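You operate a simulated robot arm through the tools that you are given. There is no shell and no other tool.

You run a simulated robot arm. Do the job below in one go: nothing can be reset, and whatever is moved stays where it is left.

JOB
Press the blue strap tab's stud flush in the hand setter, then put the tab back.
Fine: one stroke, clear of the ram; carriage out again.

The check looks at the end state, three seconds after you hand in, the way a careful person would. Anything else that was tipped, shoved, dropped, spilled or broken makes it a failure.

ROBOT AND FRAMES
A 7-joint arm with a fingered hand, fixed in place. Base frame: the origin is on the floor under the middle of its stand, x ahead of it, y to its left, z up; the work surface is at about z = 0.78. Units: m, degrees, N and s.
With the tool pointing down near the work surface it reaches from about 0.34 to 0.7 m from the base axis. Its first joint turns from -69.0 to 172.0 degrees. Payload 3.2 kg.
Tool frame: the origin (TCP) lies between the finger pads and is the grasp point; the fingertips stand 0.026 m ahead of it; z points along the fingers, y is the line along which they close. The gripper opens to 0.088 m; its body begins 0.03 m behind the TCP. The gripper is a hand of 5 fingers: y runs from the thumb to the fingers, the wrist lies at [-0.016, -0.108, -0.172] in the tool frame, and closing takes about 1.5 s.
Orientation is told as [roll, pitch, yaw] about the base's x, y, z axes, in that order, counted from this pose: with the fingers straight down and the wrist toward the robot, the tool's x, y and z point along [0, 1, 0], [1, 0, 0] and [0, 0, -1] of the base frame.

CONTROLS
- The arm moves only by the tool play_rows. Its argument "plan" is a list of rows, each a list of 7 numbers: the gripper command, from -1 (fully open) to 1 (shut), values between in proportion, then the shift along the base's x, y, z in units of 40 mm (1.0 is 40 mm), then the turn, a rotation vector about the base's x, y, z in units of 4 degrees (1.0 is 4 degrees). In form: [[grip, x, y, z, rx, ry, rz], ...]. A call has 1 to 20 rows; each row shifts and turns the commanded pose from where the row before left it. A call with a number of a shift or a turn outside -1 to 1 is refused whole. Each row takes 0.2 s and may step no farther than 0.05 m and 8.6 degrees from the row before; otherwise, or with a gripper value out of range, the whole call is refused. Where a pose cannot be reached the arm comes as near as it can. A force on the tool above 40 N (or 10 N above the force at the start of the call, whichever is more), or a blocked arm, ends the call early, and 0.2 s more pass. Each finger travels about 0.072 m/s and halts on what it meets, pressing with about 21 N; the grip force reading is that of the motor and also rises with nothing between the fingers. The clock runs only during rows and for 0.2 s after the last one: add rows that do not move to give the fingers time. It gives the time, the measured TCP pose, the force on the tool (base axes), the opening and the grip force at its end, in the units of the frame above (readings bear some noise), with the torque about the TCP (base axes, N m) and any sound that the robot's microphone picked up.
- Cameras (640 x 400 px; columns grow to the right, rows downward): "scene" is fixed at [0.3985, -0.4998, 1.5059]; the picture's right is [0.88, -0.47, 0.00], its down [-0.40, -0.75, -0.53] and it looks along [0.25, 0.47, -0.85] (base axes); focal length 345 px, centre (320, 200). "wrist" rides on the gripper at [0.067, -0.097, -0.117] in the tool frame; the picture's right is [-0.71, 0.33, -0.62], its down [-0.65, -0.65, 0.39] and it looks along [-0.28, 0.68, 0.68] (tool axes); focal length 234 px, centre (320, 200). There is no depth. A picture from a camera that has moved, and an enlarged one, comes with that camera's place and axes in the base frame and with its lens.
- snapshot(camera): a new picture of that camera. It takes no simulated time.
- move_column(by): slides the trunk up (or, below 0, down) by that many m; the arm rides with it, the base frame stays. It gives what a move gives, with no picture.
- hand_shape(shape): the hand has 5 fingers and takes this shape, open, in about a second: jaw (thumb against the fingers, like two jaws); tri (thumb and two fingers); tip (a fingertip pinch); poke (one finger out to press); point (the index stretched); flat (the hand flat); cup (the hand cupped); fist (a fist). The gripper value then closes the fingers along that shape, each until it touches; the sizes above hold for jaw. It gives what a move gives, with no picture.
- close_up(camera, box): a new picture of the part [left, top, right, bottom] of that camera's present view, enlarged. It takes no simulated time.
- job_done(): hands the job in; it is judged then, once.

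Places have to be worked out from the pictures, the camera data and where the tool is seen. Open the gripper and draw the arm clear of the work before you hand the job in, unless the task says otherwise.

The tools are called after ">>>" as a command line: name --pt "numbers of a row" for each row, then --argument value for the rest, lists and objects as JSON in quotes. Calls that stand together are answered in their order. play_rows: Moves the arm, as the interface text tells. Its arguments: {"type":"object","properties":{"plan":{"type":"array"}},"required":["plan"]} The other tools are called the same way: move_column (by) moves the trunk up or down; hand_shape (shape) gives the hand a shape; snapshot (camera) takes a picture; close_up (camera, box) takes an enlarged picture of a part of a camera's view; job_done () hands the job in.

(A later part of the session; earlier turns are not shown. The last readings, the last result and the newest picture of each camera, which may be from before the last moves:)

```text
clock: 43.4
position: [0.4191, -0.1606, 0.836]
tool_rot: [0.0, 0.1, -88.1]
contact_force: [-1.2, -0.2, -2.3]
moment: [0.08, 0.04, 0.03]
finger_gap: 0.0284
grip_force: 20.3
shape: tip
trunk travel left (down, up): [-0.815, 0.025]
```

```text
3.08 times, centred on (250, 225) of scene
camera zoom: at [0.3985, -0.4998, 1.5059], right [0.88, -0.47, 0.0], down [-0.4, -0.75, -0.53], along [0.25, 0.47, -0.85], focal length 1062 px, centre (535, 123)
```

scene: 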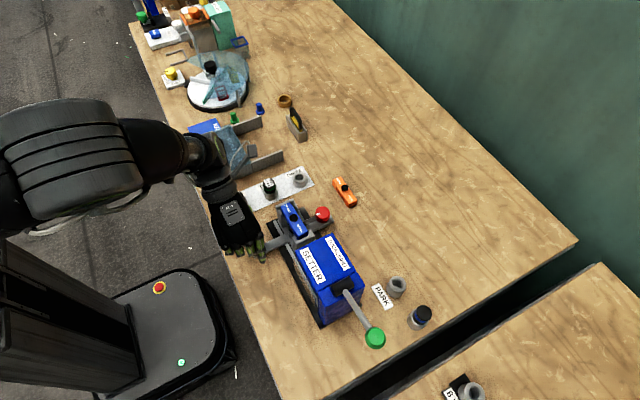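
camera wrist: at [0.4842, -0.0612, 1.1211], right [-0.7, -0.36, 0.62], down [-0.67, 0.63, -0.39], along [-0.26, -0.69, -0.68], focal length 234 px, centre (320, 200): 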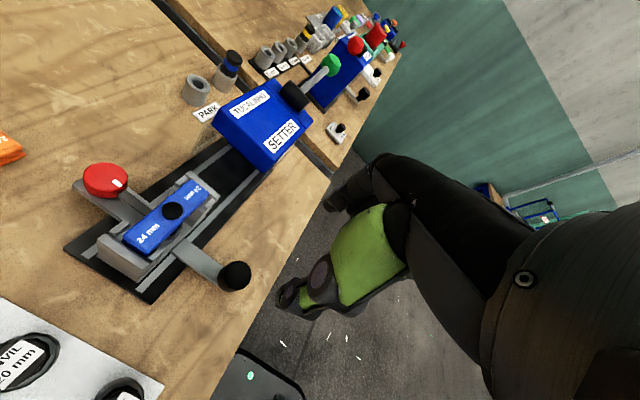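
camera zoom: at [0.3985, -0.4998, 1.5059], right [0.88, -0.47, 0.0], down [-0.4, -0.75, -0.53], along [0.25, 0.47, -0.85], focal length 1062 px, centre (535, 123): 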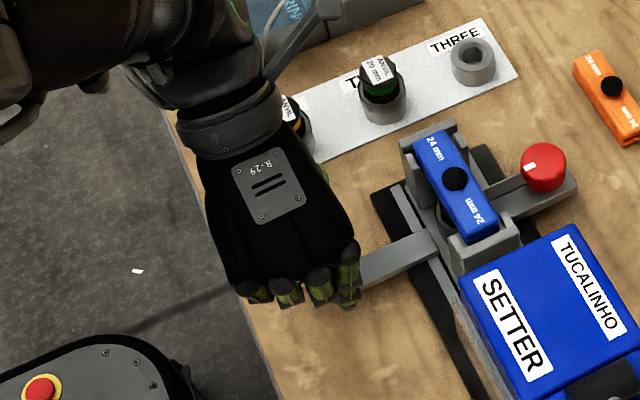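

The knob is held firmly (20 N). I push the carriage towards -y gently, first about 9 cm.

>>> play_rows --pt "0.6 0 -0.08 0 0 0 0" --pt "0.6 0 -0.15 0 0 0 0" --pt "0.6 0 -0.25 0 0 0 0" --pt "0.6 0 -0.25 0 0 0 0" --pt "0.6 0 -0.25 0 0 0 0" --pt "0.6 0 -0.25 0 0 0 0" --pt "0.6 0 -0.25 0 0 0 0" --pt "0.6 0 -0.25 0 0 0 0" --pt "0.6 0 -0.25 0 0 0 0" --pt "0.6 0 -0.25 0 0 0 0" --pt "0.6 0 -0.15 0 0 0 0" --pt "0.6 0 0 0 0 0 0"

>>> snapshot --camera "scene"

>>> close_up --camera "scene" --box '[220, 180, 380, 310]'

>>> snapshot --camera "wrist"

```text
clock: 46.0
position: [0.4184, -0.2568, 0.835]
tool_rot: [0.2, -0.1, -88.0]
contact_force: [-0.5, -0.3, 19.3]
moment: [0.02, 0.13, 0.0]
finger_gap: 0.0258
grip_force: 21.2
shape: tip
trunk travel left (down, up): [-0.815, 0.025]
```

```text
taken
```

scene: 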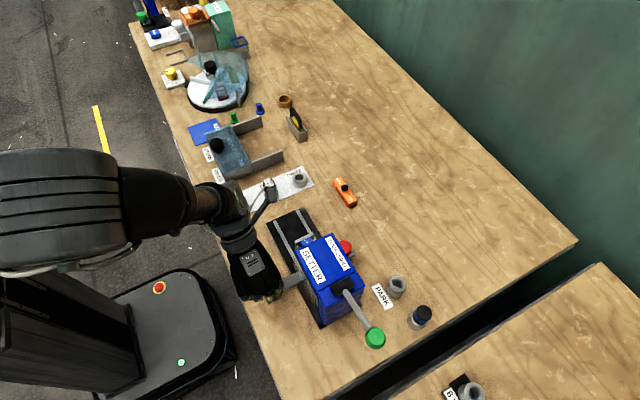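

```text
3.08 times, centred on (300, 245) of scene
camera zoom: at [0.3985, -0.4998, 1.5059], right [0.88, -0.47, 0.0], down [-0.4, -0.75, -0.53], along [0.25, 0.47, -0.85], focal length 1062 px, centre (382, 62)
```

zoom: 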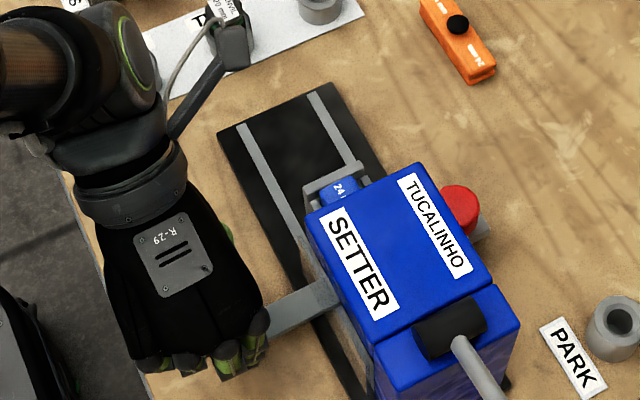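

```text
taken
camera wrist: at [0.4818, -0.1573, 0.9541], right [-0.7, -0.36, 0.62], down [-0.67, 0.63, -0.39], along [-0.25, -0.69, -0.68], focal length 234 px, centre (320, 200)
```

wrist: 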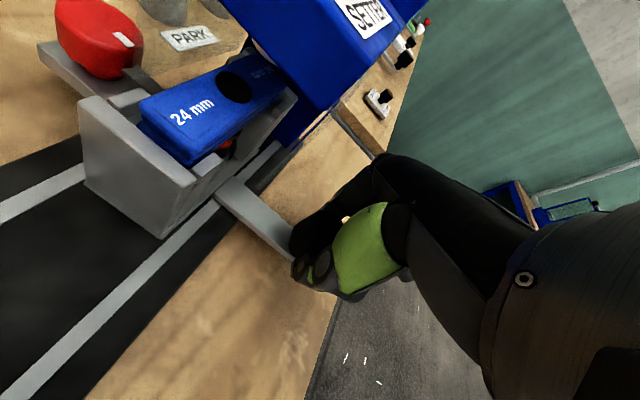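

The carriage has moved ~9.6 cm and slides easily; there is some upward force from the fingertips on the knob, so I ease up 1.5 mm and continue slowly, watching for the end stop.

>>> play_rows --pt "0.6 0 0 0.04 0 0 0" --pt "0.6 0 -0.15 0 0 0 0" --pt "0.6 0 -0.2 0 0 0 0" --pt "0.6 0 -0.2 0 0 0 0" --pt "0.6 0 -0.15 0 0 0 0" --pt "0.6 0 0 0 0 0 0"

>>> close_up --camera "scene" --box '[220, 180, 380, 310]'

>>> snapshot --camera "wrist"

```text
clock: 47.4
position: [0.4193, -0.2823, 0.8361]
tool_rot: [0.0, 0.1, -87.9]
contact_force: [-1.1, 8.7, -1.8]
moment: [0.26, 0.07, -0.03]
finger_gap: 0.0248
grip_force: 21.2
shape: tip
trunk travel left (down, up): [-0.815, 0.025]
```

```text
3.08 times, centred on (300, 245) of scene
camera zoom: at [0.3985, -0.4998, 1.5059], right [0.88, -0.47, 0.0], down [-0.4, -0.75, -0.53], along [0.25, 0.47, -0.85], focal length 1062 px, centre (382, 62)
```

zoom: 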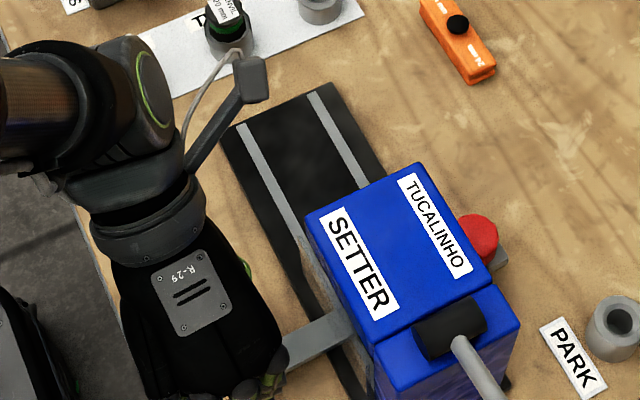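

```text
taken
camera wrist: at [0.4822, -0.1837, 0.9551], right [-0.69, -0.36, 0.62], down [-0.67, 0.63, -0.39], along [-0.25, -0.69, -0.68], focal length 234 px, centre (320, 200)
```

wrist: 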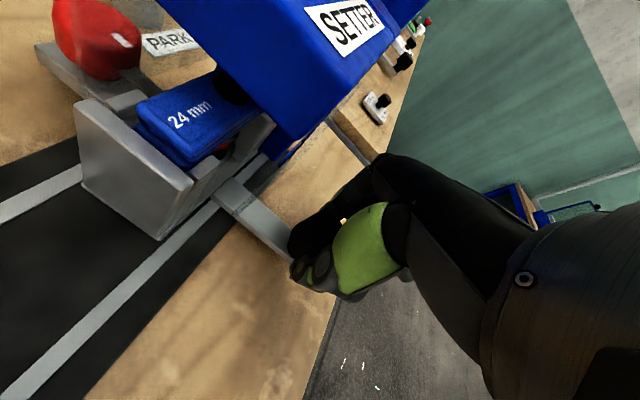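

A resisting force of 9 N in y appears, perhaps the end stop. I push another few mm gently to confirm.

>>> play_rows --pt "0.7 0 -0.06 0 0 0 0" --pt "0.7 0 -0.06 0 0 0 0" --pt "0.7 0 0 0 0 0 0"

>>> close_up --camera "wrist" --box '[40, 0, 340, 240]'

```text
clock: 48.2
position: [0.4202, -0.2851, 0.8366]
tool_rot: [0.1, 0.0, -87.9]
contact_force: [-3.2, 14.1, -4.0]
moment: [0.43, 0.04, -0.03]
finger_gap: 0.0222
grip_force: 20.6
shape: tip
trunk travel left (down, up): [-0.815, 0.025]
```

```text
1.67 times, centred on (190, 120) of wrist
camera zoom: at [0.4829, -0.1869, 0.9554], right [-0.7, -0.36, 0.62], down [-0.67, 0.63, -0.39], along [-0.25, -0.69, -0.68], focal length 390 px, centre (537, 333)
```

zoom: 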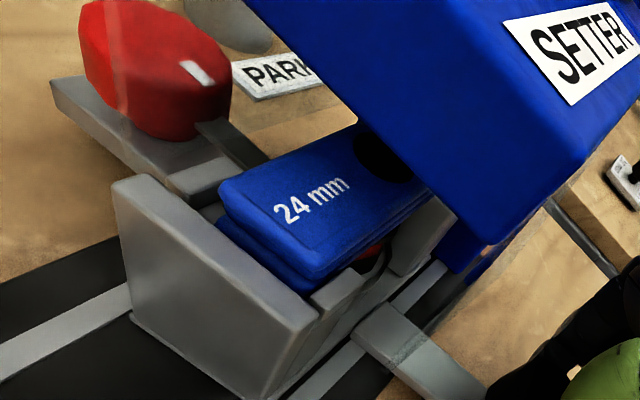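

I compare the red knob's place in the scene view to see whether the carriage still moves with the hand.

>>> close_up --camera "scene" --box '[220, 180, 380, 310]'

>>> close_up --camera "wrist" --box '[200, 100, 360, 300]'

>>> snapshot --camera "wrist"

```text
3.08 times, centred on (300, 245) of scene
camera zoom: at [0.3985, -0.4998, 1.5059], right [0.88, -0.47, 0.0], down [-0.4, -0.75, -0.53], along [0.25, 0.47, -0.85], focal length 1062 px, centre (382, 62)
```

zoom: 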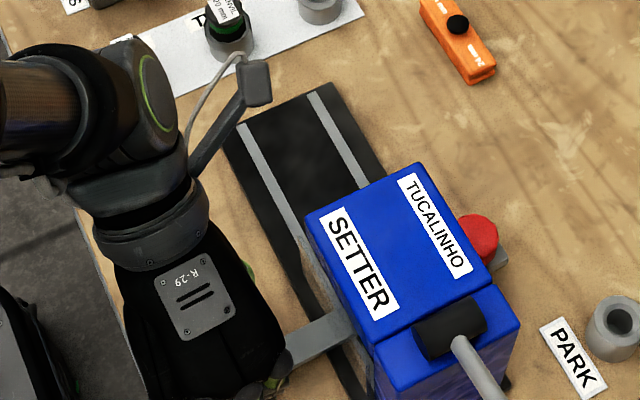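

```text
2.00 times, centred on (280, 200) of wrist
camera zoom: at [0.4829, -0.1869, 0.9554], right [-0.7, -0.36, 0.62], down [-0.67, 0.63, -0.39], along [-0.25, -0.69, -0.68], focal length 468 px, centre (400, 200)
```

zoom: 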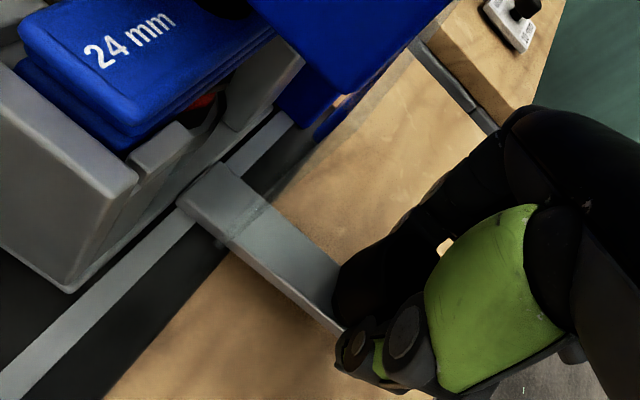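

```text
taken
camera wrist: at [0.4829, -0.1869, 0.9554], right [-0.7, -0.36, 0.62], down [-0.67, 0.63, -0.39], along [-0.25, -0.69, -0.68], focal length 234 px, centre (320, 200)
```

wrist: 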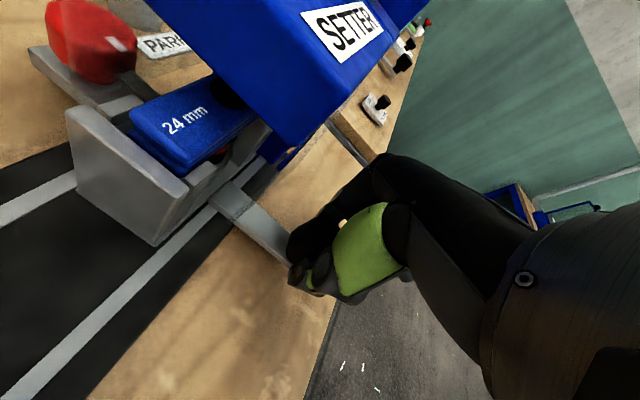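

The red knob has not moved since the previous push while the hand went 3 mm further, so the carriage is at its inner stop (centre y ≈ -0.283). I open the fingers and rise clear of the knob.

>>> play_rows --pt "0.5 0 0.03 0 0 0 0" --pt "0.2 0 0.03 0 0 0 0" --pt "-0.1 0 0 0 0 0 0" --pt "-0.4 0 0 0 0 0 0" --pt "-0.6 0 0 0 0 0 0" --pt "-0.6 0 0 0 0 0 0" --pt "-0.6 0 0 0.5 0 0 0" --pt "-0.6 0 0 0.8 0 0 0" --pt "-0.6 0 0 0.8 0 0 0" --pt "-0.6 0 0 0.8 0 0 0" --pt "-0.6 0 0 0 0 0 0"

>>> snapshot --camera "wrist"

>>> close_up --camera "scene" --box '[220, 180, 420, 360]'

```text
clock: 50.6
position: [0.4174, -0.2847, 0.9532]
tool_rot: [0.0, 0.1, -87.9]
contact_force: [0.3, -0.1, -0.1]
moment: [0.01, 0.01, -0.04]
finger_gap: 0.07
grip_force: 0.2
shape: tip
trunk travel left (down, up): [-0.815, 0.025]
```

```text
taken
camera wrist: at [0.4814, -0.1866, 1.071], right [-0.7, -0.36, 0.62], down [-0.67, 0.63, -0.39], along [-0.26, -0.69, -0.68], focal length 234 px, centre (320, 200)
```

wrist: 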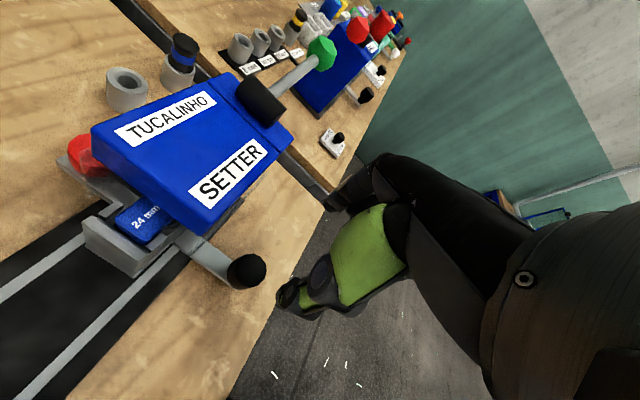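

```text
2.22 times, centred on (320, 270) of scene
camera zoom: at [0.3985, -0.4998, 1.5059], right [0.88, -0.47, 0.0], down [-0.4, -0.75, -0.53], along [0.25, 0.47, -0.85], focal length 767 px, centre (320, 44)
```

zoom: 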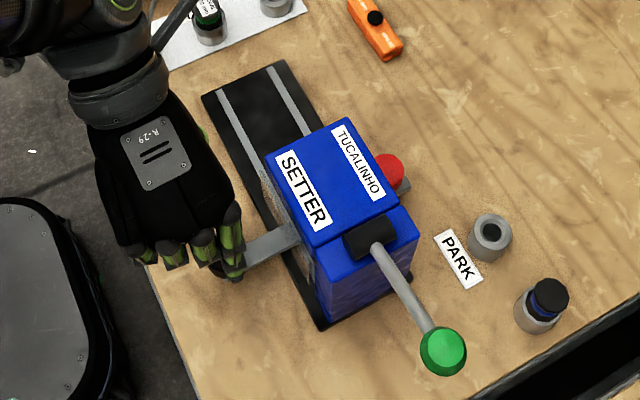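

The carriage is in and the tab sits beneath the head. I go back to the front to look under the head and verify the stud is beneath the ram before stroking.

>>> play_rows --pt "-0.6 0 0 0.9 0 0 0" --pt "-0.6 0.1 0.9 0 0 0 0.7" --pt "-0.6 0.1 0.9 0 0 0 0.7" --pt "-0.6 0.1 0.9 0 0 0 0.7" --pt "-0.6 0.1 0.9 0 0 0 0.7" --pt "-0.6 0.1 0.9 0 0 0 0.7" --pt "-0.6 0.1 0.9 0 0 0 0.7" --pt "-0.6 0.1 0.9 0 0 0 0.7" --pt "-0.6 0.1 0.5 0 -1 0 0" --pt "-0.6 0 0 0 -1 0 0" --pt "-0.6 0 0 -0.3 -1 0 0" --pt "-0.6 0 0 -0.3 -1 0 0" --pt "-0.6 0 0 -0.3 -1 0 0" --pt "-0.6 0 0 -0.3 -1 0 0" --pt "-0.6 0 0 0 0 0 0"

>>> snapshot --camera "wrist"

>>> snapshot --camera "scene"

```text
clock: 53.8
position: [0.4501, -0.0128, 0.9395]
tool_rot: [-9.3, -22.2, -66.6]
contact_force: [-0.6, -0.4, 0.0]
moment: [0.0, 0.01, -0.03]
finger_gap: 0.0702
grip_force: 0.0
shape: tip
trunk travel left (down, up): [-0.815, 0.025]
```

```text
taken
camera wrist: at [0.4758, 0.139, 1.0015], right [-0.54, -0.27, 0.8], down [-0.84, 0.18, -0.51], along [-0.01, -0.95, -0.32], focal length 234 px, centre (320, 200)
```

wrist: 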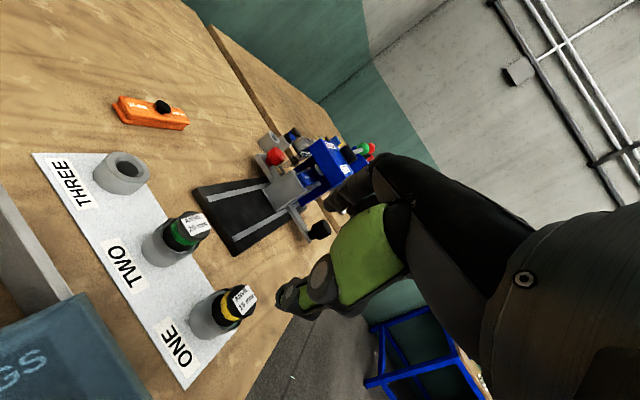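

```text
taken
```

scene: 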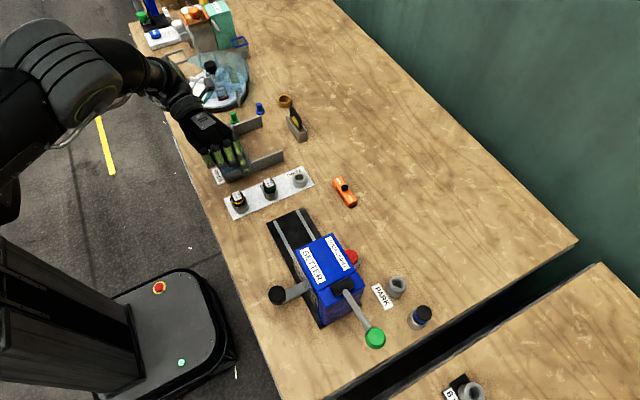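

>>> close_up --camera "wrist" --box '[250, 120, 380, 220]'

>>> close_up --camera "wrist" --box '[285, 140, 345, 200]'

>>> close_up --camera "scene" --box '[255, 210, 405, 350]'

```text
4.00 times, centred on (315, 170) of wrist
camera zoom: at [0.4758, 0.139, 1.0015], right [-0.54, -0.27, 0.8], down [-0.84, 0.18, -0.51], along [-0.01, -0.95, -0.32], focal length 937 px, centre (340, 320)
```

zoom: 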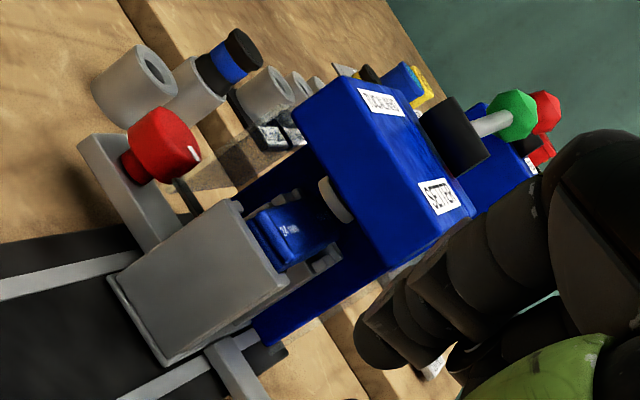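

```text
6.67 times, centred on (315, 170) of wrist
camera zoom: at [0.4758, 0.139, 1.0015], right [-0.54, -0.27, 0.8], down [-0.84, 0.18, -0.51], along [-0.01, -0.95, -0.32], focal length 1561 px, centre (353, 400)
```

zoom: 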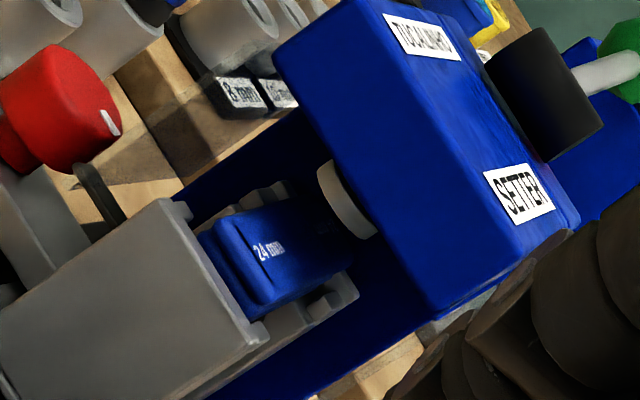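

```text
2.86 times, centred on (330, 280) of scene
camera zoom: at [0.3985, -0.4998, 1.5059], right [0.88, -0.47, 0.0], down [-0.4, -0.75, -0.53], along [0.25, 0.47, -0.85], focal length 986 px, centre (291, -29)
```

zoom: 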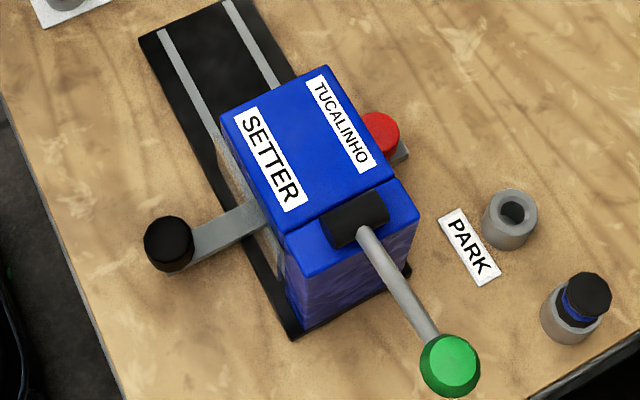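

The ram disc is right over the middle of the tab, so the stud is beneath it. From several views the green knob is at about (0.519, -0.452, 0.966) and the lever hub at about (0.519, -0.357, 0.9425). I undo the tilt, rise, turn to yaw -20° and travel high over to above the green knob.

>>> play_rows --pt "-0.6 0 0 0.5 1 0 0" --pt "-0.6 0 0 0.5 1 0 0" --pt "-0.6 0 0 0.5 1 0 0" --pt "-0.6 0 0 0.5 1 0 0" --pt "-0.6 0 0 0.6 1 0 0" --pt "-0.6 0 0 0.6 1 0 0" --pt "-0.6 0.14 -0.9 0.1 0 0 1" --pt "-0.6 0.14 -0.9 0.1 0 0 1" --pt "-0.6 0.14 -0.9 0.1 0 0 1" --pt "-0.6 0.14 -0.9 0 0 0 1" --pt "-0.6 0.14 -0.9 0 0 0 1" --pt "-0.6 0.14 -0.9 0 0 0 1" --pt "-0.6 0.14 -0.9 0 0 0 1" --pt "-0.6 0.14 -0.9 0 0 0 1" --pt "-0.6 0.14 -0.9 0 0 0 1" --pt "-0.6 0.14 -0.9 0 0 0 1" --pt "-0.6 0.14 -0.9 0 0 0 1" --pt "-0.6 0.14 -0.9 0 0 0 1" --pt "-0.6 0 0 0 0 0 0"

>>> hand_shape --shape "tri"

>>> snapshot --camera "wrist"

>>> snapshot --camera "scene"

```text
clock: 57.8
position: [0.5183, -0.4472, 1.0791]
tool_rot: [0.1, 0.0, -20.3]
contact_force: [0.8, -0.6, 1.0]
moment: [-0.03, 0.02, 0.01]
finger_gap: 0.0702
grip_force: 0.0
shape: tip
trunk travel left (down, up): [-0.815, 0.025]
```

```text
clock: 58.7
position: [0.518, -0.4478, 1.0786]
tool_rot: [0.1, 0.0, -20.4]
contact_force: [0.2, -0.5, 0.2]
moment: [-0.01, -0.02, 0.01]
finger_gap: 0.0879
grip_force: 0.1
shape: tri
trunk travel left (down, up): [-0.815, 0.025]
```

```text
taken
camera wrist: at [0.4503, -0.3513, 1.1973], right [0.06, -0.78, 0.62], down [-0.84, -0.38, -0.39], along [0.54, -0.5, -0.68], focal length 234 px, centre (320, 200)
```

wrist: 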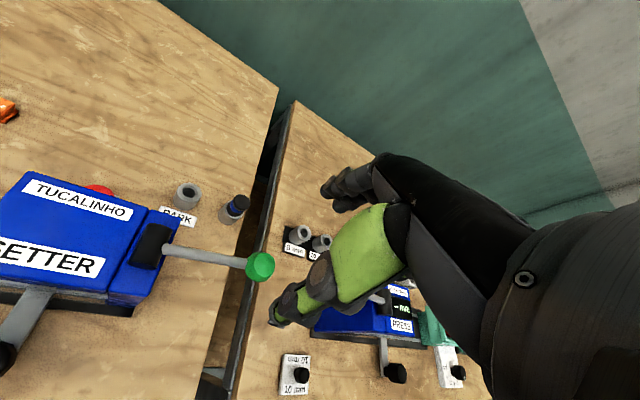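

```text
taken
```

scene: 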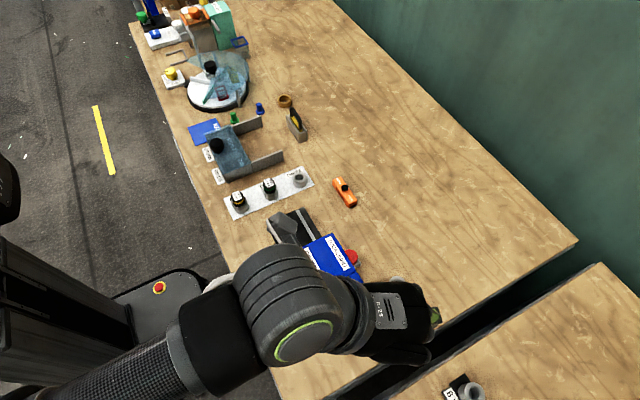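

The green knob is seen at about (0.520, -0.4505). I correct y slightly and descend to z ≈ 1.01 with the tri shape open to check the straddle.

>>> play_rows --pt "-1 0.03 -0.08 -0.6 0 0 0" --pt "-1 0 0 -0.6 0 0 0" --pt "-1 0 0 -0.5 0 0 0" --pt "-1 0 0 0 0 0 0"

>>> snapshot --camera "wrist"

>>> close_up --camera "wrist" --box '[200, 150, 400, 320]'

>>> close_up --camera "scene" --box '[300, 240, 460, 380]'

```text
clock: 59.7
position: [0.5208, -0.4489, 1.0123]
tool_rot: [0.1, 0.0, -20.4]
contact_force: [0.5, -1.1, 0.1]
moment: [0.0, 0.01, 0.01]
finger_gap: 0.0879
grip_force: 0.1
shape: tri
trunk travel left (down, up): [-0.815, 0.025]
```

```text
taken
camera wrist: at [0.4516, -0.3543, 1.1302], right [0.06, -0.78, 0.62], down [-0.84, -0.38, -0.39], along [0.54, -0.5, -0.68], focal length 234 px, centre (320, 200)
```

wrist: 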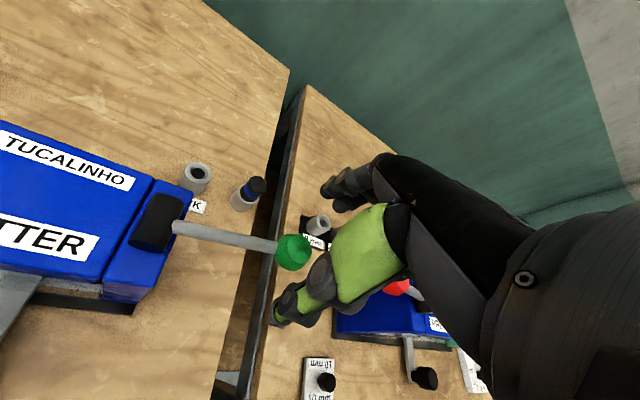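

```text
2.35 times, centred on (300, 235) of wrist
camera zoom: at [0.4516, -0.3543, 1.1302], right [0.06, -0.78, 0.62], down [-0.84, -0.38, -0.39], along [0.54, -0.5, -0.68], focal length 551 px, centre (367, 118)
```

zoom: 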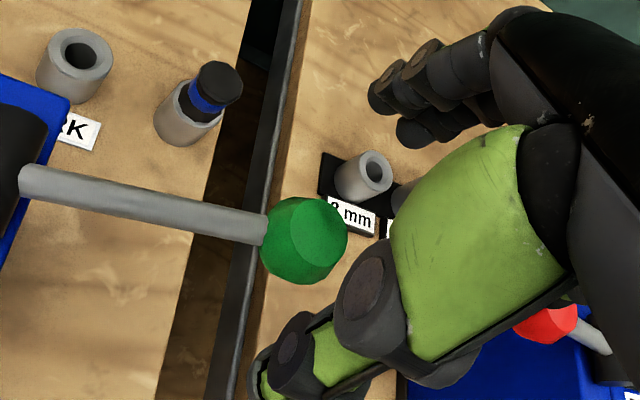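

```text
2.86 times, centred on (380, 310) of scene
camera zoom: at [0.3985, -0.4998, 1.5059], right [0.88, -0.47, 0.0], down [-0.4, -0.75, -0.53], along [0.25, 0.47, -0.85], focal length 986 px, centre (149, -114)
```

zoom: 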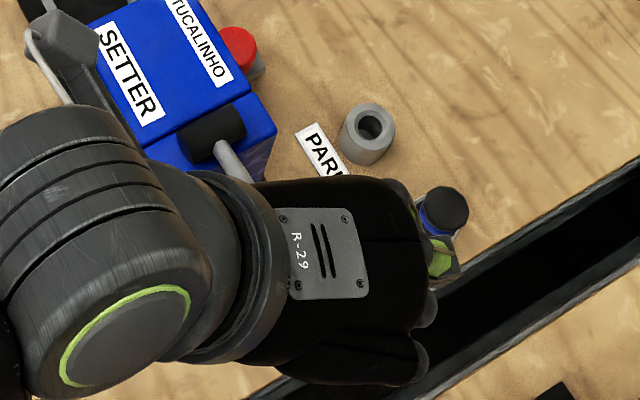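

The knob is between the fingers. I descend to z ≈ 0.970 so the knob is at the grasp point, and close on it gently.

>>> play_rows --pt "-1 -0.04 -0.07 -0.5 0 0 0" --pt "-1 0 0 -0.5 0 0 0" --pt "-1 0 0 0 0 0 0" --pt "-0.6 0 0 0 0 0 0" --pt "-0.3 0 0 0 0 0 0" --pt "0 0 0 0 0 0 0" --pt "0.2 0 0 0 0 0 0" --pt "0.4 0 0 0 0 0 0" --pt "0.5 0 0 0 0 0 0"

>>> close_up --camera "wrist" --box '[200, 150, 400, 320]'

>>> snapshot --camera "scene"

```text
clock: 61.7
position: [0.5201, -0.4513, 0.9711]
tool_rot: [0.2, 0.2, -20.4]
contact_force: [0.2, 0.6, -2.1]
moment: [0.01, -0.01, -0.01]
finger_gap: 0.0207
grip_force: 20.8
shape: tri
trunk travel left (down, up): [-0.815, 0.025]
```

```text
2.35 times, centred on (300, 235) of wrist
camera zoom: at [0.4512, -0.356, 1.0897], right [0.07, -0.78, 0.62], down [-0.84, -0.38, -0.39], along [0.54, -0.5, -0.68], focal length 551 px, centre (367, 118)
```

zoom: 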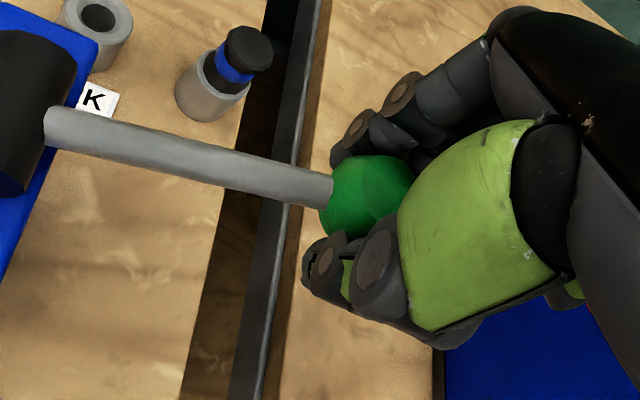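

```text
taken
```

scene: 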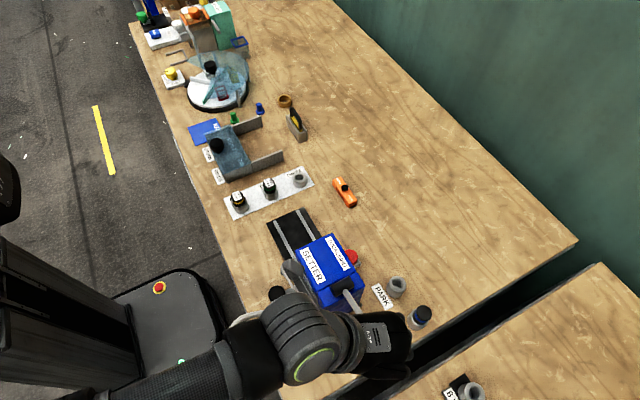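

The knob is gripped (gap 21 mm at the tips, 21 N). I begin the one stroke, following the lever's arc downward with a small hand tilt, and watch the force.

>>> play_rows --pt "0.6 0 -0.04 -0.21 0.4 0 0" --pt "0.6 0 -0.025 -0.2125 0.4 0 0" --pt "0.6 0 -0.005 -0.2125 0.4 0 0" --pt "0.6 0 0.0125 -0.2125 0.4 0 0" --pt "0.6 0 0.0325 -0.2125 0.4 0 0"

>>> close_up --camera "wrist" --box '[150, 100, 400, 320]'

```text
clock: 62.9
position: [0.518, -0.4537, 0.9286]
tool_rot: [7.5, 2.8, -20.1]
contact_force: [3.8, 1.6, 3.6]
moment: [0.16, -0.04, -0.01]
finger_gap: 0.0219
grip_force: 20.9
shape: tri
trunk travel left (down, up): [-0.815, 0.025]
```

```text
1.82 times, centred on (275, 210) of wrist
camera zoom: at [0.45, -0.3744, 1.0598], right [0.06, -0.86, 0.51], down [-0.84, -0.32, -0.44], along [0.54, -0.4, -0.74], focal length 426 px, centre (402, 182)
```

zoom: 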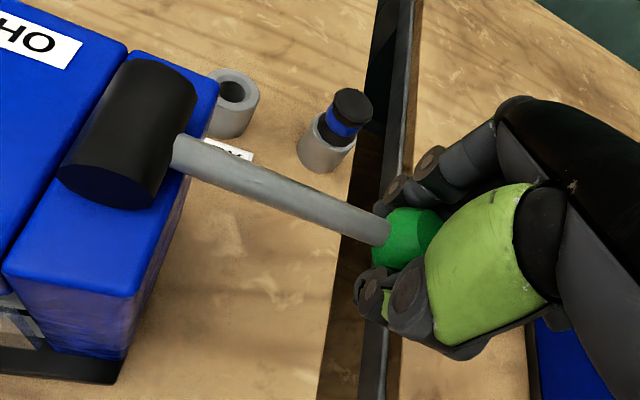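

The lever follows easily (about 4 N so far) and the hub turns. I continue the same downward stroke along the arc.

>>> play_rows --pt "0.7 0 0.05 -0.2075 0.4 0 0" --pt "0.7 0 0.0675 -0.2025 0.4 0 0" --pt "0.7 0 0.085 -0.1975 0.4 0 0" --pt "0.7 0 0.1025 -0.1875 0.4 0 0" --pt "0.7 0 0 0 0 0 0"

>>> close_up --camera "wrist" --box '[150, 100, 400, 320]'

```text
clock: 64.1
position: [0.5198, -0.4394, 0.8994]
tool_rot: [13.6, 4.9, -19.8]
contact_force: [2.2, 0.9, 6.0]
moment: [-0.06, -0.05, 0.01]
finger_gap: 0.0182
grip_force: 21.0
shape: tri
trunk travel left (down, up): [-0.815, 0.025]
```

```text
1.82 times, centred on (275, 210) of wrist
camera zoom: at [0.4505, -0.3759, 1.0369], right [0.06, -0.91, 0.41], down [-0.84, -0.27, -0.47], along [0.54, -0.31, -0.78], focal length 426 px, centre (402, 182)
```

zoom: 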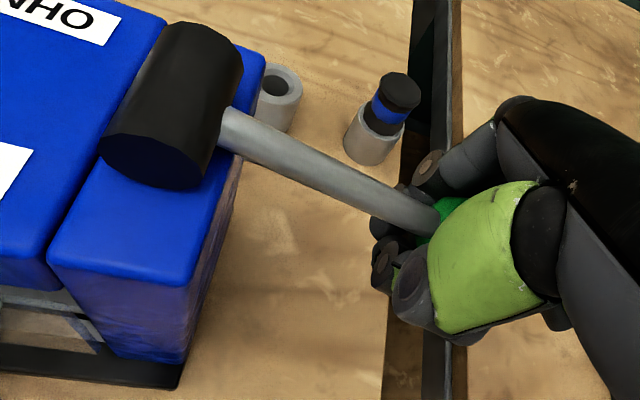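

Still light resistance (6 N). I keep going down along the arc until the lever bottoms out.

>>> play_rows --pt "0.7 0 0.1175 -0.1775 0.3 0 0" --pt "0.7 0 0.1325 -0.1675 0.3 0 0" --pt "0.7 0 0.1475 -0.155 0.3 0 0" --pt "0.7 0 0 0 0 0 0"

>>> close_up --camera "wrist" --box '[150, 100, 400, 320]'

```text
clock: 65.1
position: [0.5184, -0.4285, 0.8787]
tool_rot: [17.1, 5.9, -19.6]
contact_force: [4.5, -13.2, 12.6]
moment: [0.18, 0.09, 0.0]
finger_gap: 0.016
grip_force: 20.9
shape: tri
trunk travel left (down, up): [-0.815, 0.025]
```

```text
1.82 times, centred on (275, 210) of wrist
camera zoom: at [0.4498, -0.3733, 1.0214], right [0.06, -0.93, 0.35], down [-0.84, -0.24, -0.49], along [0.54, -0.27, -0.8], focal length 426 px, centre (402, 182)
```

zoom: 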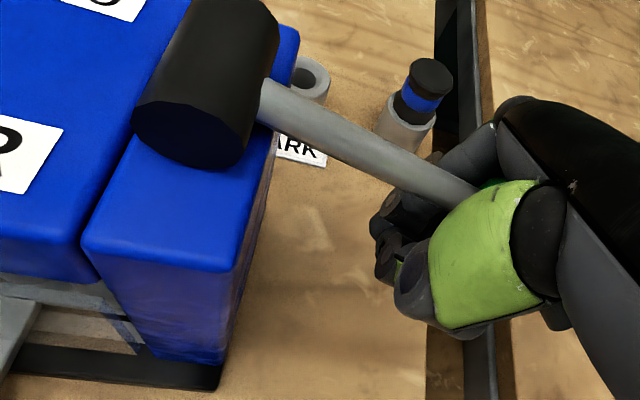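

Resistance is now ~18 N exactly opposite to the motion – the ram is probably working on the stud. I continue pressing in smaller steps.

>>> play_rows --pt "0.7 0 0.1 -0.09 0.2 0 0" --pt "0.7 0 0.1 -0.09 0.2 0 0" --pt "0.7 0 0.1 -0.08 0.2 0 0"

>>> close_up --camera "wrist" --box '[150, 100, 400, 320]'

>>> close_up --camera "scene" --box '[260, 210, 420, 350]'

```text
clock: 65.6
position: [0.521, -0.4269, 0.8806]
tool_rot: [18.3, 5.0, -20.4]
contact_force: [-3.3, -13.5, 11.7]
moment: [0.18, -0.16, -0.13]
finger_gap: 0.0162
grip_force: 20.9
shape: tri
trunk travel left (down, up): [-0.815, 0.025]
stopped in row 2: the force on the tool passed its limit at 43 N (the readings are from after the stop); the commanded pose is now the measured one
```

```text
1.82 times, centred on (275, 210) of wrist
camera zoom: at [0.4501, -0.3732, 1.0212], right [0.04, -0.94, 0.34], down [-0.83, -0.22, -0.51], along [0.56, -0.26, -0.79], focal length 426 px, centre (402, 182)
```

zoom: 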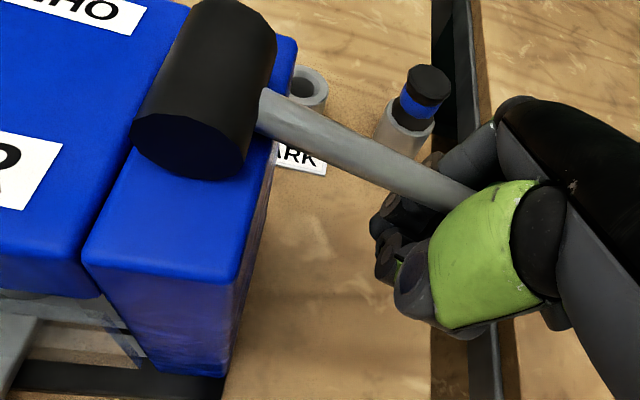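

```text
2.86 times, centred on (340, 280) of scene
camera zoom: at [0.3985, -0.4998, 1.5059], right [0.88, -0.47, 0.0], down [-0.4, -0.75, -0.53], along [0.25, 0.47, -0.85], focal length 986 px, centre (263, -29)
```

zoom: 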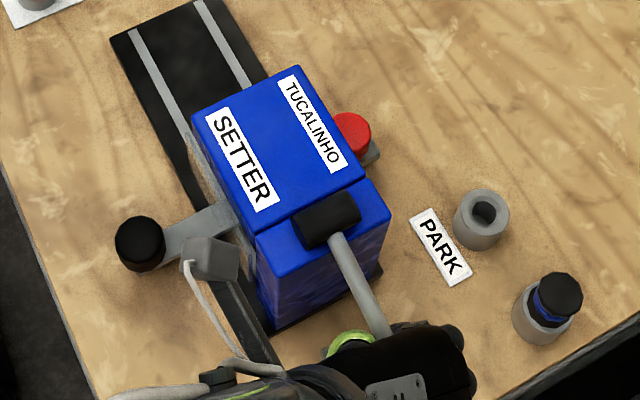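

The force passed 40 N with almost no further motion, which suggests the bottom of the stroke. Still holding the lever down, I press a touch more to confirm it is a hard stop.

>>> play_rows --pt "0.7 0 0.03 -0.03 0 0 0" --pt "0.7 0 0.02 -0.02 0 0 0" --pt "0.7 0 0 0 0 0 0"

>>> close_up --camera "wrist" --box '[150, 100, 400, 320]'

```text
clock: 66.4
position: [0.5206, -0.4264, 0.8787]
tool_rot: [18.4, 5.2, -20.3]
contact_force: [-1.0, -22.2, 20.4]
moment: [0.3, -0.03, -0.05]
finger_gap: 0.0162
grip_force: 20.8
shape: tri
trunk travel left (down, up): [-0.815, 0.025]
```

```text
1.82 times, centred on (275, 210) of wrist
camera zoom: at [0.4498, -0.3728, 1.0198], right [0.04, -0.94, 0.34], down [-0.83, -0.22, -0.51], along [0.56, -0.26, -0.79], focal length 426 px, centre (402, 182)
```

zoom: 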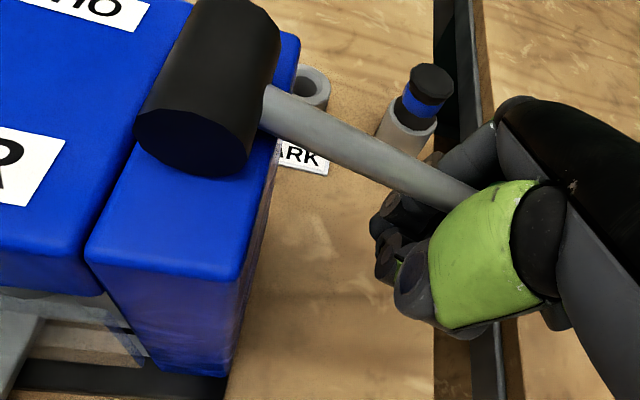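

Force rises stiffly (30 N for only ~1.5 mm), consistent with a hard stop. I press slightly more to near 38 N and hold briefly.

>>> play_rows --pt "0.7 0 0.018 -0.018 0 0 0" --pt "0.7 0 0.012 -0.012 0 0 0" --pt "0.7 0 0 0 0 0 0" --pt "0.7 0 0 0 0 0 0"

```text
clock: 67.4
position: [0.5209, -0.4262, 0.8785]
tool_rot: [18.4, 4.8, -20.3]
contact_force: [3.5, -27.6, 28.2]
moment: [0.34, 0.08, 0.0]
finger_gap: 0.0162
grip_force: 21.0
shape: tri
trunk travel left (down, up): [-0.815, 0.025]
```

Position no longer changes while the force reaches 39 N: the stroke is complete. I now raise the lever back along the same arc, still holding the knob.

>>> play_rows --pt "0.6 0 -0.1475 0.155 -0.4 0 0" --pt "0.6 0 -0.1325 0.1675 -0.4 0 0" --pt "0.6 0 -0.1175 0.1775 -0.4 0 0" --pt "0.6 0 -0.1025 0.1875 -0.4 0 0" --pt "0.6 0 -0.085 0.1975 -0.4 0 0" --pt "0.6 0 -0.0675 0.2025 -0.4 0 0"

>>> close_up --camera "wrist" --box '[150, 100, 400, 320]'

```text
clock: 68.8
position: [0.5212, -0.4467, 0.918]
tool_rot: [9.1, 2.4, -20.5]
contact_force: [-0.7, 0.4, 1.5]
moment: [-0.03, 0.01, 0.0]
finger_gap: 0.0176
grip_force: 0.1
shape: tri
trunk travel left (down, up): [-0.815, 0.025]
```

```text
1.82 times, centred on (275, 210) of wrist
camera zoom: at [0.4514, -0.3702, 1.0495], right [0.05, -0.87, 0.49], down [-0.83, -0.31, -0.46], along [0.55, -0.39, -0.74], focal length 426 px, centre (402, 182)
```

zoom: 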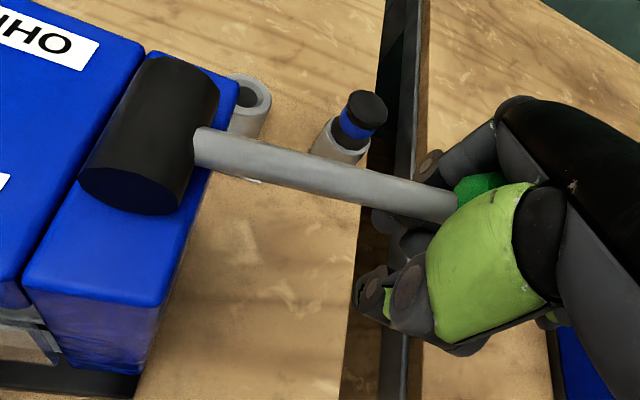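

The lever comes up with the hand (fingers under the knob, almost no force). I continue up to the top position.

>>> play_rows --pt "0.6 0 -0.05 0.2075 -0.4 0 0" --pt "0.6 0 -0.0325 0.2125 -0.4 0 0" --pt "0.6 0 -0.0125 0.2125 -0.4 0 0" --pt "0.6 0 0.005 0.2125 -0.4 0 0" --pt "0.6 0 0.025 0.2125 -0.4 0 0" --pt "0.6 0 0 0 0 0 0"

>>> close_up --camera "wrist" --box '[150, 100, 400, 320]'

```text
clock: 70.2
position: [0.5224, -0.4489, 0.9593]
tool_rot: [1.7, -0.5, -20.6]
contact_force: [-1.9, -0.2, -2.2]
moment: [-0.02, -0.05, 0.0]
finger_gap: 0.0179
grip_force: 0.1
shape: tri
trunk travel left (down, up): [-0.815, 0.025]
```

```text
1.82 times, centred on (275, 210) of wrist
camera zoom: at [0.4524, -0.3557, 1.0787], right [0.05, -0.79, 0.61], down [-0.83, -0.37, -0.41], along [0.55, -0.48, -0.68], focal length 426 px, centre (402, 182)
```

zoom: 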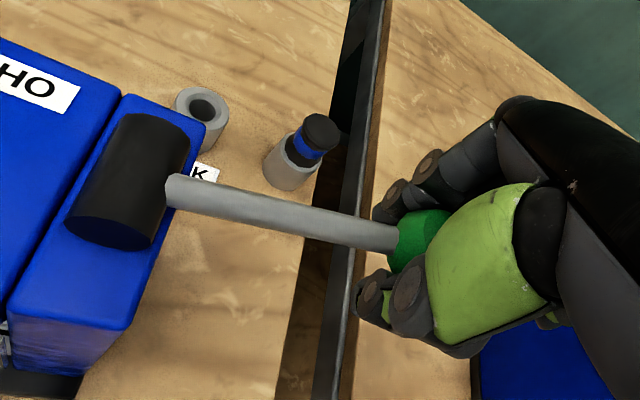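

The lever is nearly at its start height (knob ≈ 0.960). I raise a little further until it meets its upper stop or reaches the start height.

>>> play_rows --pt "0.6 0 0.02 0.12 0 0 0" --pt "0.6 0 0.02 0.1 0 0 0" --pt "0.6 0 0 0 0 0 0"

>>> close_up --camera "wrist" --box '[150, 100, 400, 320]'

```text
clock: 71.0
position: [0.5217, -0.448, 0.9678]
tool_rot: [1.8, -0.5, -20.6]
contact_force: [-1.1, 1.5, -3.9]
moment: [-0.02, -0.06, -0.02]
finger_gap: 0.018
grip_force: 0.0
shape: tri
trunk travel left (down, up): [-0.815, 0.025]
```

```text
1.82 times, centred on (275, 210) of wrist
camera zoom: at [0.4522, -0.3553, 1.0873], right [0.05, -0.79, 0.61], down [-0.83, -0.37, -0.41], along [0.55, -0.48, -0.68], focal length 426 px, centre (402, 182)
```

zoom: 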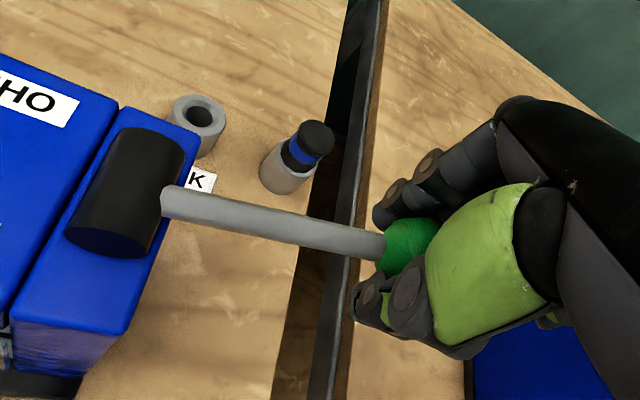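

There is about 4 N of downward pull, so the lever hangs on the fingers; I lift it a bit further towards the upper stop.

>>> play_rows --pt "0.6 0 0.03 0.12 0 0 0" --pt "0.6 0 0.03 0.1 0 0 0" --pt "0.6 0 0 0 0 0 0"

>>> close_up --camera "wrist" --box '[150, 100, 400, 320]'

>>> close_up --camera "scene" --box '[260, 210, 420, 350]'

```text
clock: 71.8
position: [0.5215, -0.4467, 0.9761]
tool_rot: [1.7, -0.4, -20.7]
contact_force: [-0.9, -0.8, -5.5]
moment: [-0.01, 0.01, -0.03]
finger_gap: 0.0178
grip_force: 0.0
shape: tri
trunk travel left (down, up): [-0.815, 0.025]
```

```text
1.82 times, centred on (275, 210) of wrist
camera zoom: at [0.4522, -0.3537, 1.0965], right [0.05, -0.79, 0.6], down [-0.83, -0.37, -0.41], along [0.55, -0.48, -0.68], focal length 426 px, centre (402, 182)
```

zoom: 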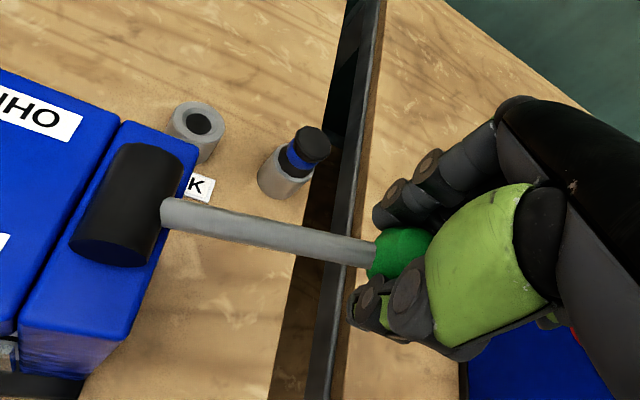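

```text
2.86 times, centred on (340, 280) of scene
camera zoom: at [0.3985, -0.4998, 1.5059], right [0.88, -0.47, 0.0], down [-0.4, -0.75, -0.53], along [0.25, 0.47, -0.85], focal length 986 px, centre (263, -29)
```

zoom: 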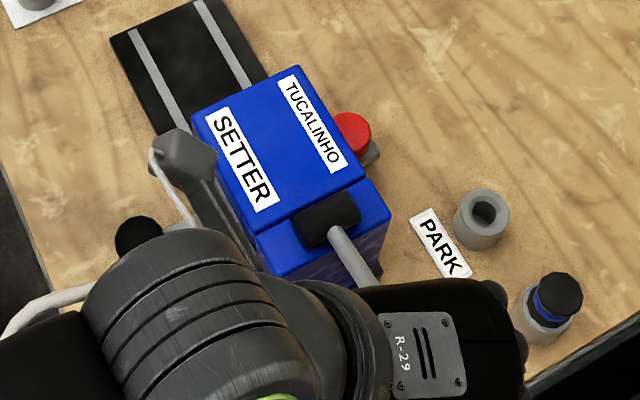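

The knob is about 2 mm short of its original height. I lift 4 mm more and watch the force.

>>> play_rows --pt "0.6 0 0.03 0.1 0 0 0" --pt "0.6 0 0 0 0 0 0"

>>> close_up --camera "wrist" --box '[150, 100, 400, 320]'

```text
clock: 72.4
position: [0.5221, -0.445, 0.9825]
tool_rot: [1.8, -0.5, -20.7]
contact_force: [-0.3, -0.4, -3.4]
moment: [0.0, 0.02, 0.02]
finger_gap: 0.0175
grip_force: 0.0
shape: tri
trunk travel left (down, up): [-0.815, 0.025]
```

```text
1.82 times, centred on (275, 210) of wrist
camera zoom: at [0.4523, -0.3519, 1.1019], right [0.05, -0.79, 0.61], down [-0.83, -0.37, -0.41], along [0.55, -0.48, -0.68], focal length 426 px, centre (402, 182)
```

zoom: 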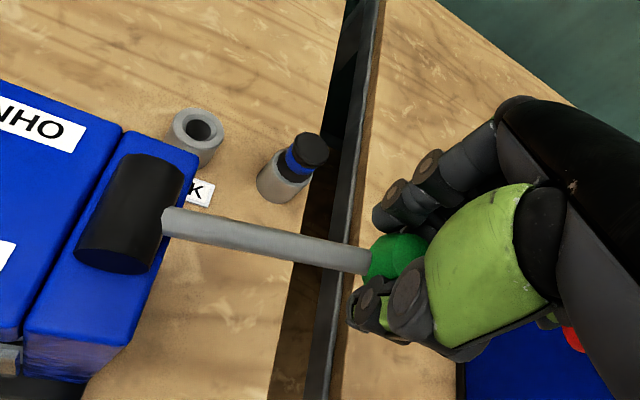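

The knob is back at its original height. I open the hand and rise to see whether the lever stays up.

>>> play_rows --pt "0.3 0 0 0 0 0 0" --pt "0 0 0 0 0 0 0" --pt "-0.4 0 0 0 0 0 0" --pt "-0.8 0 0 0 0 0 0" --pt "-1 0 0 0 0 0 0" --pt "-1 0 0 0 0 0 0" --pt "-1 0 0 0.3 0 0 0" --pt "-1 0 0 0.7 0 0 0" --pt "-1 0 0 0.7 0 0 0" --pt "-1 0 0 0.7 0 0 0"

>>> snapshot --camera "wrist"

```text
clock: 74.6
position: [0.5217, -0.4426, 1.0766]
tool_rot: [1.7, -0.5, -20.5]
contact_force: [-0.2, 0.1, -0.1]
moment: [-0.03, 0.03, 0.0]
finger_gap: 0.0881
grip_force: 0.0
shape: tri
trunk travel left (down, up): [-0.815, 0.025]
```

```text
taken
camera wrist: at [0.4507, -0.3496, 1.1961], right [0.05, -0.79, 0.61], down [-0.83, -0.37, -0.41], along [0.55, -0.48, -0.68], focal length 234 px, centre (320, 200)
```

wrist: 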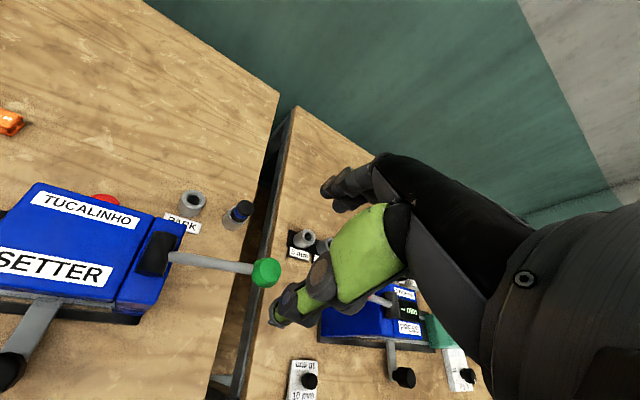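

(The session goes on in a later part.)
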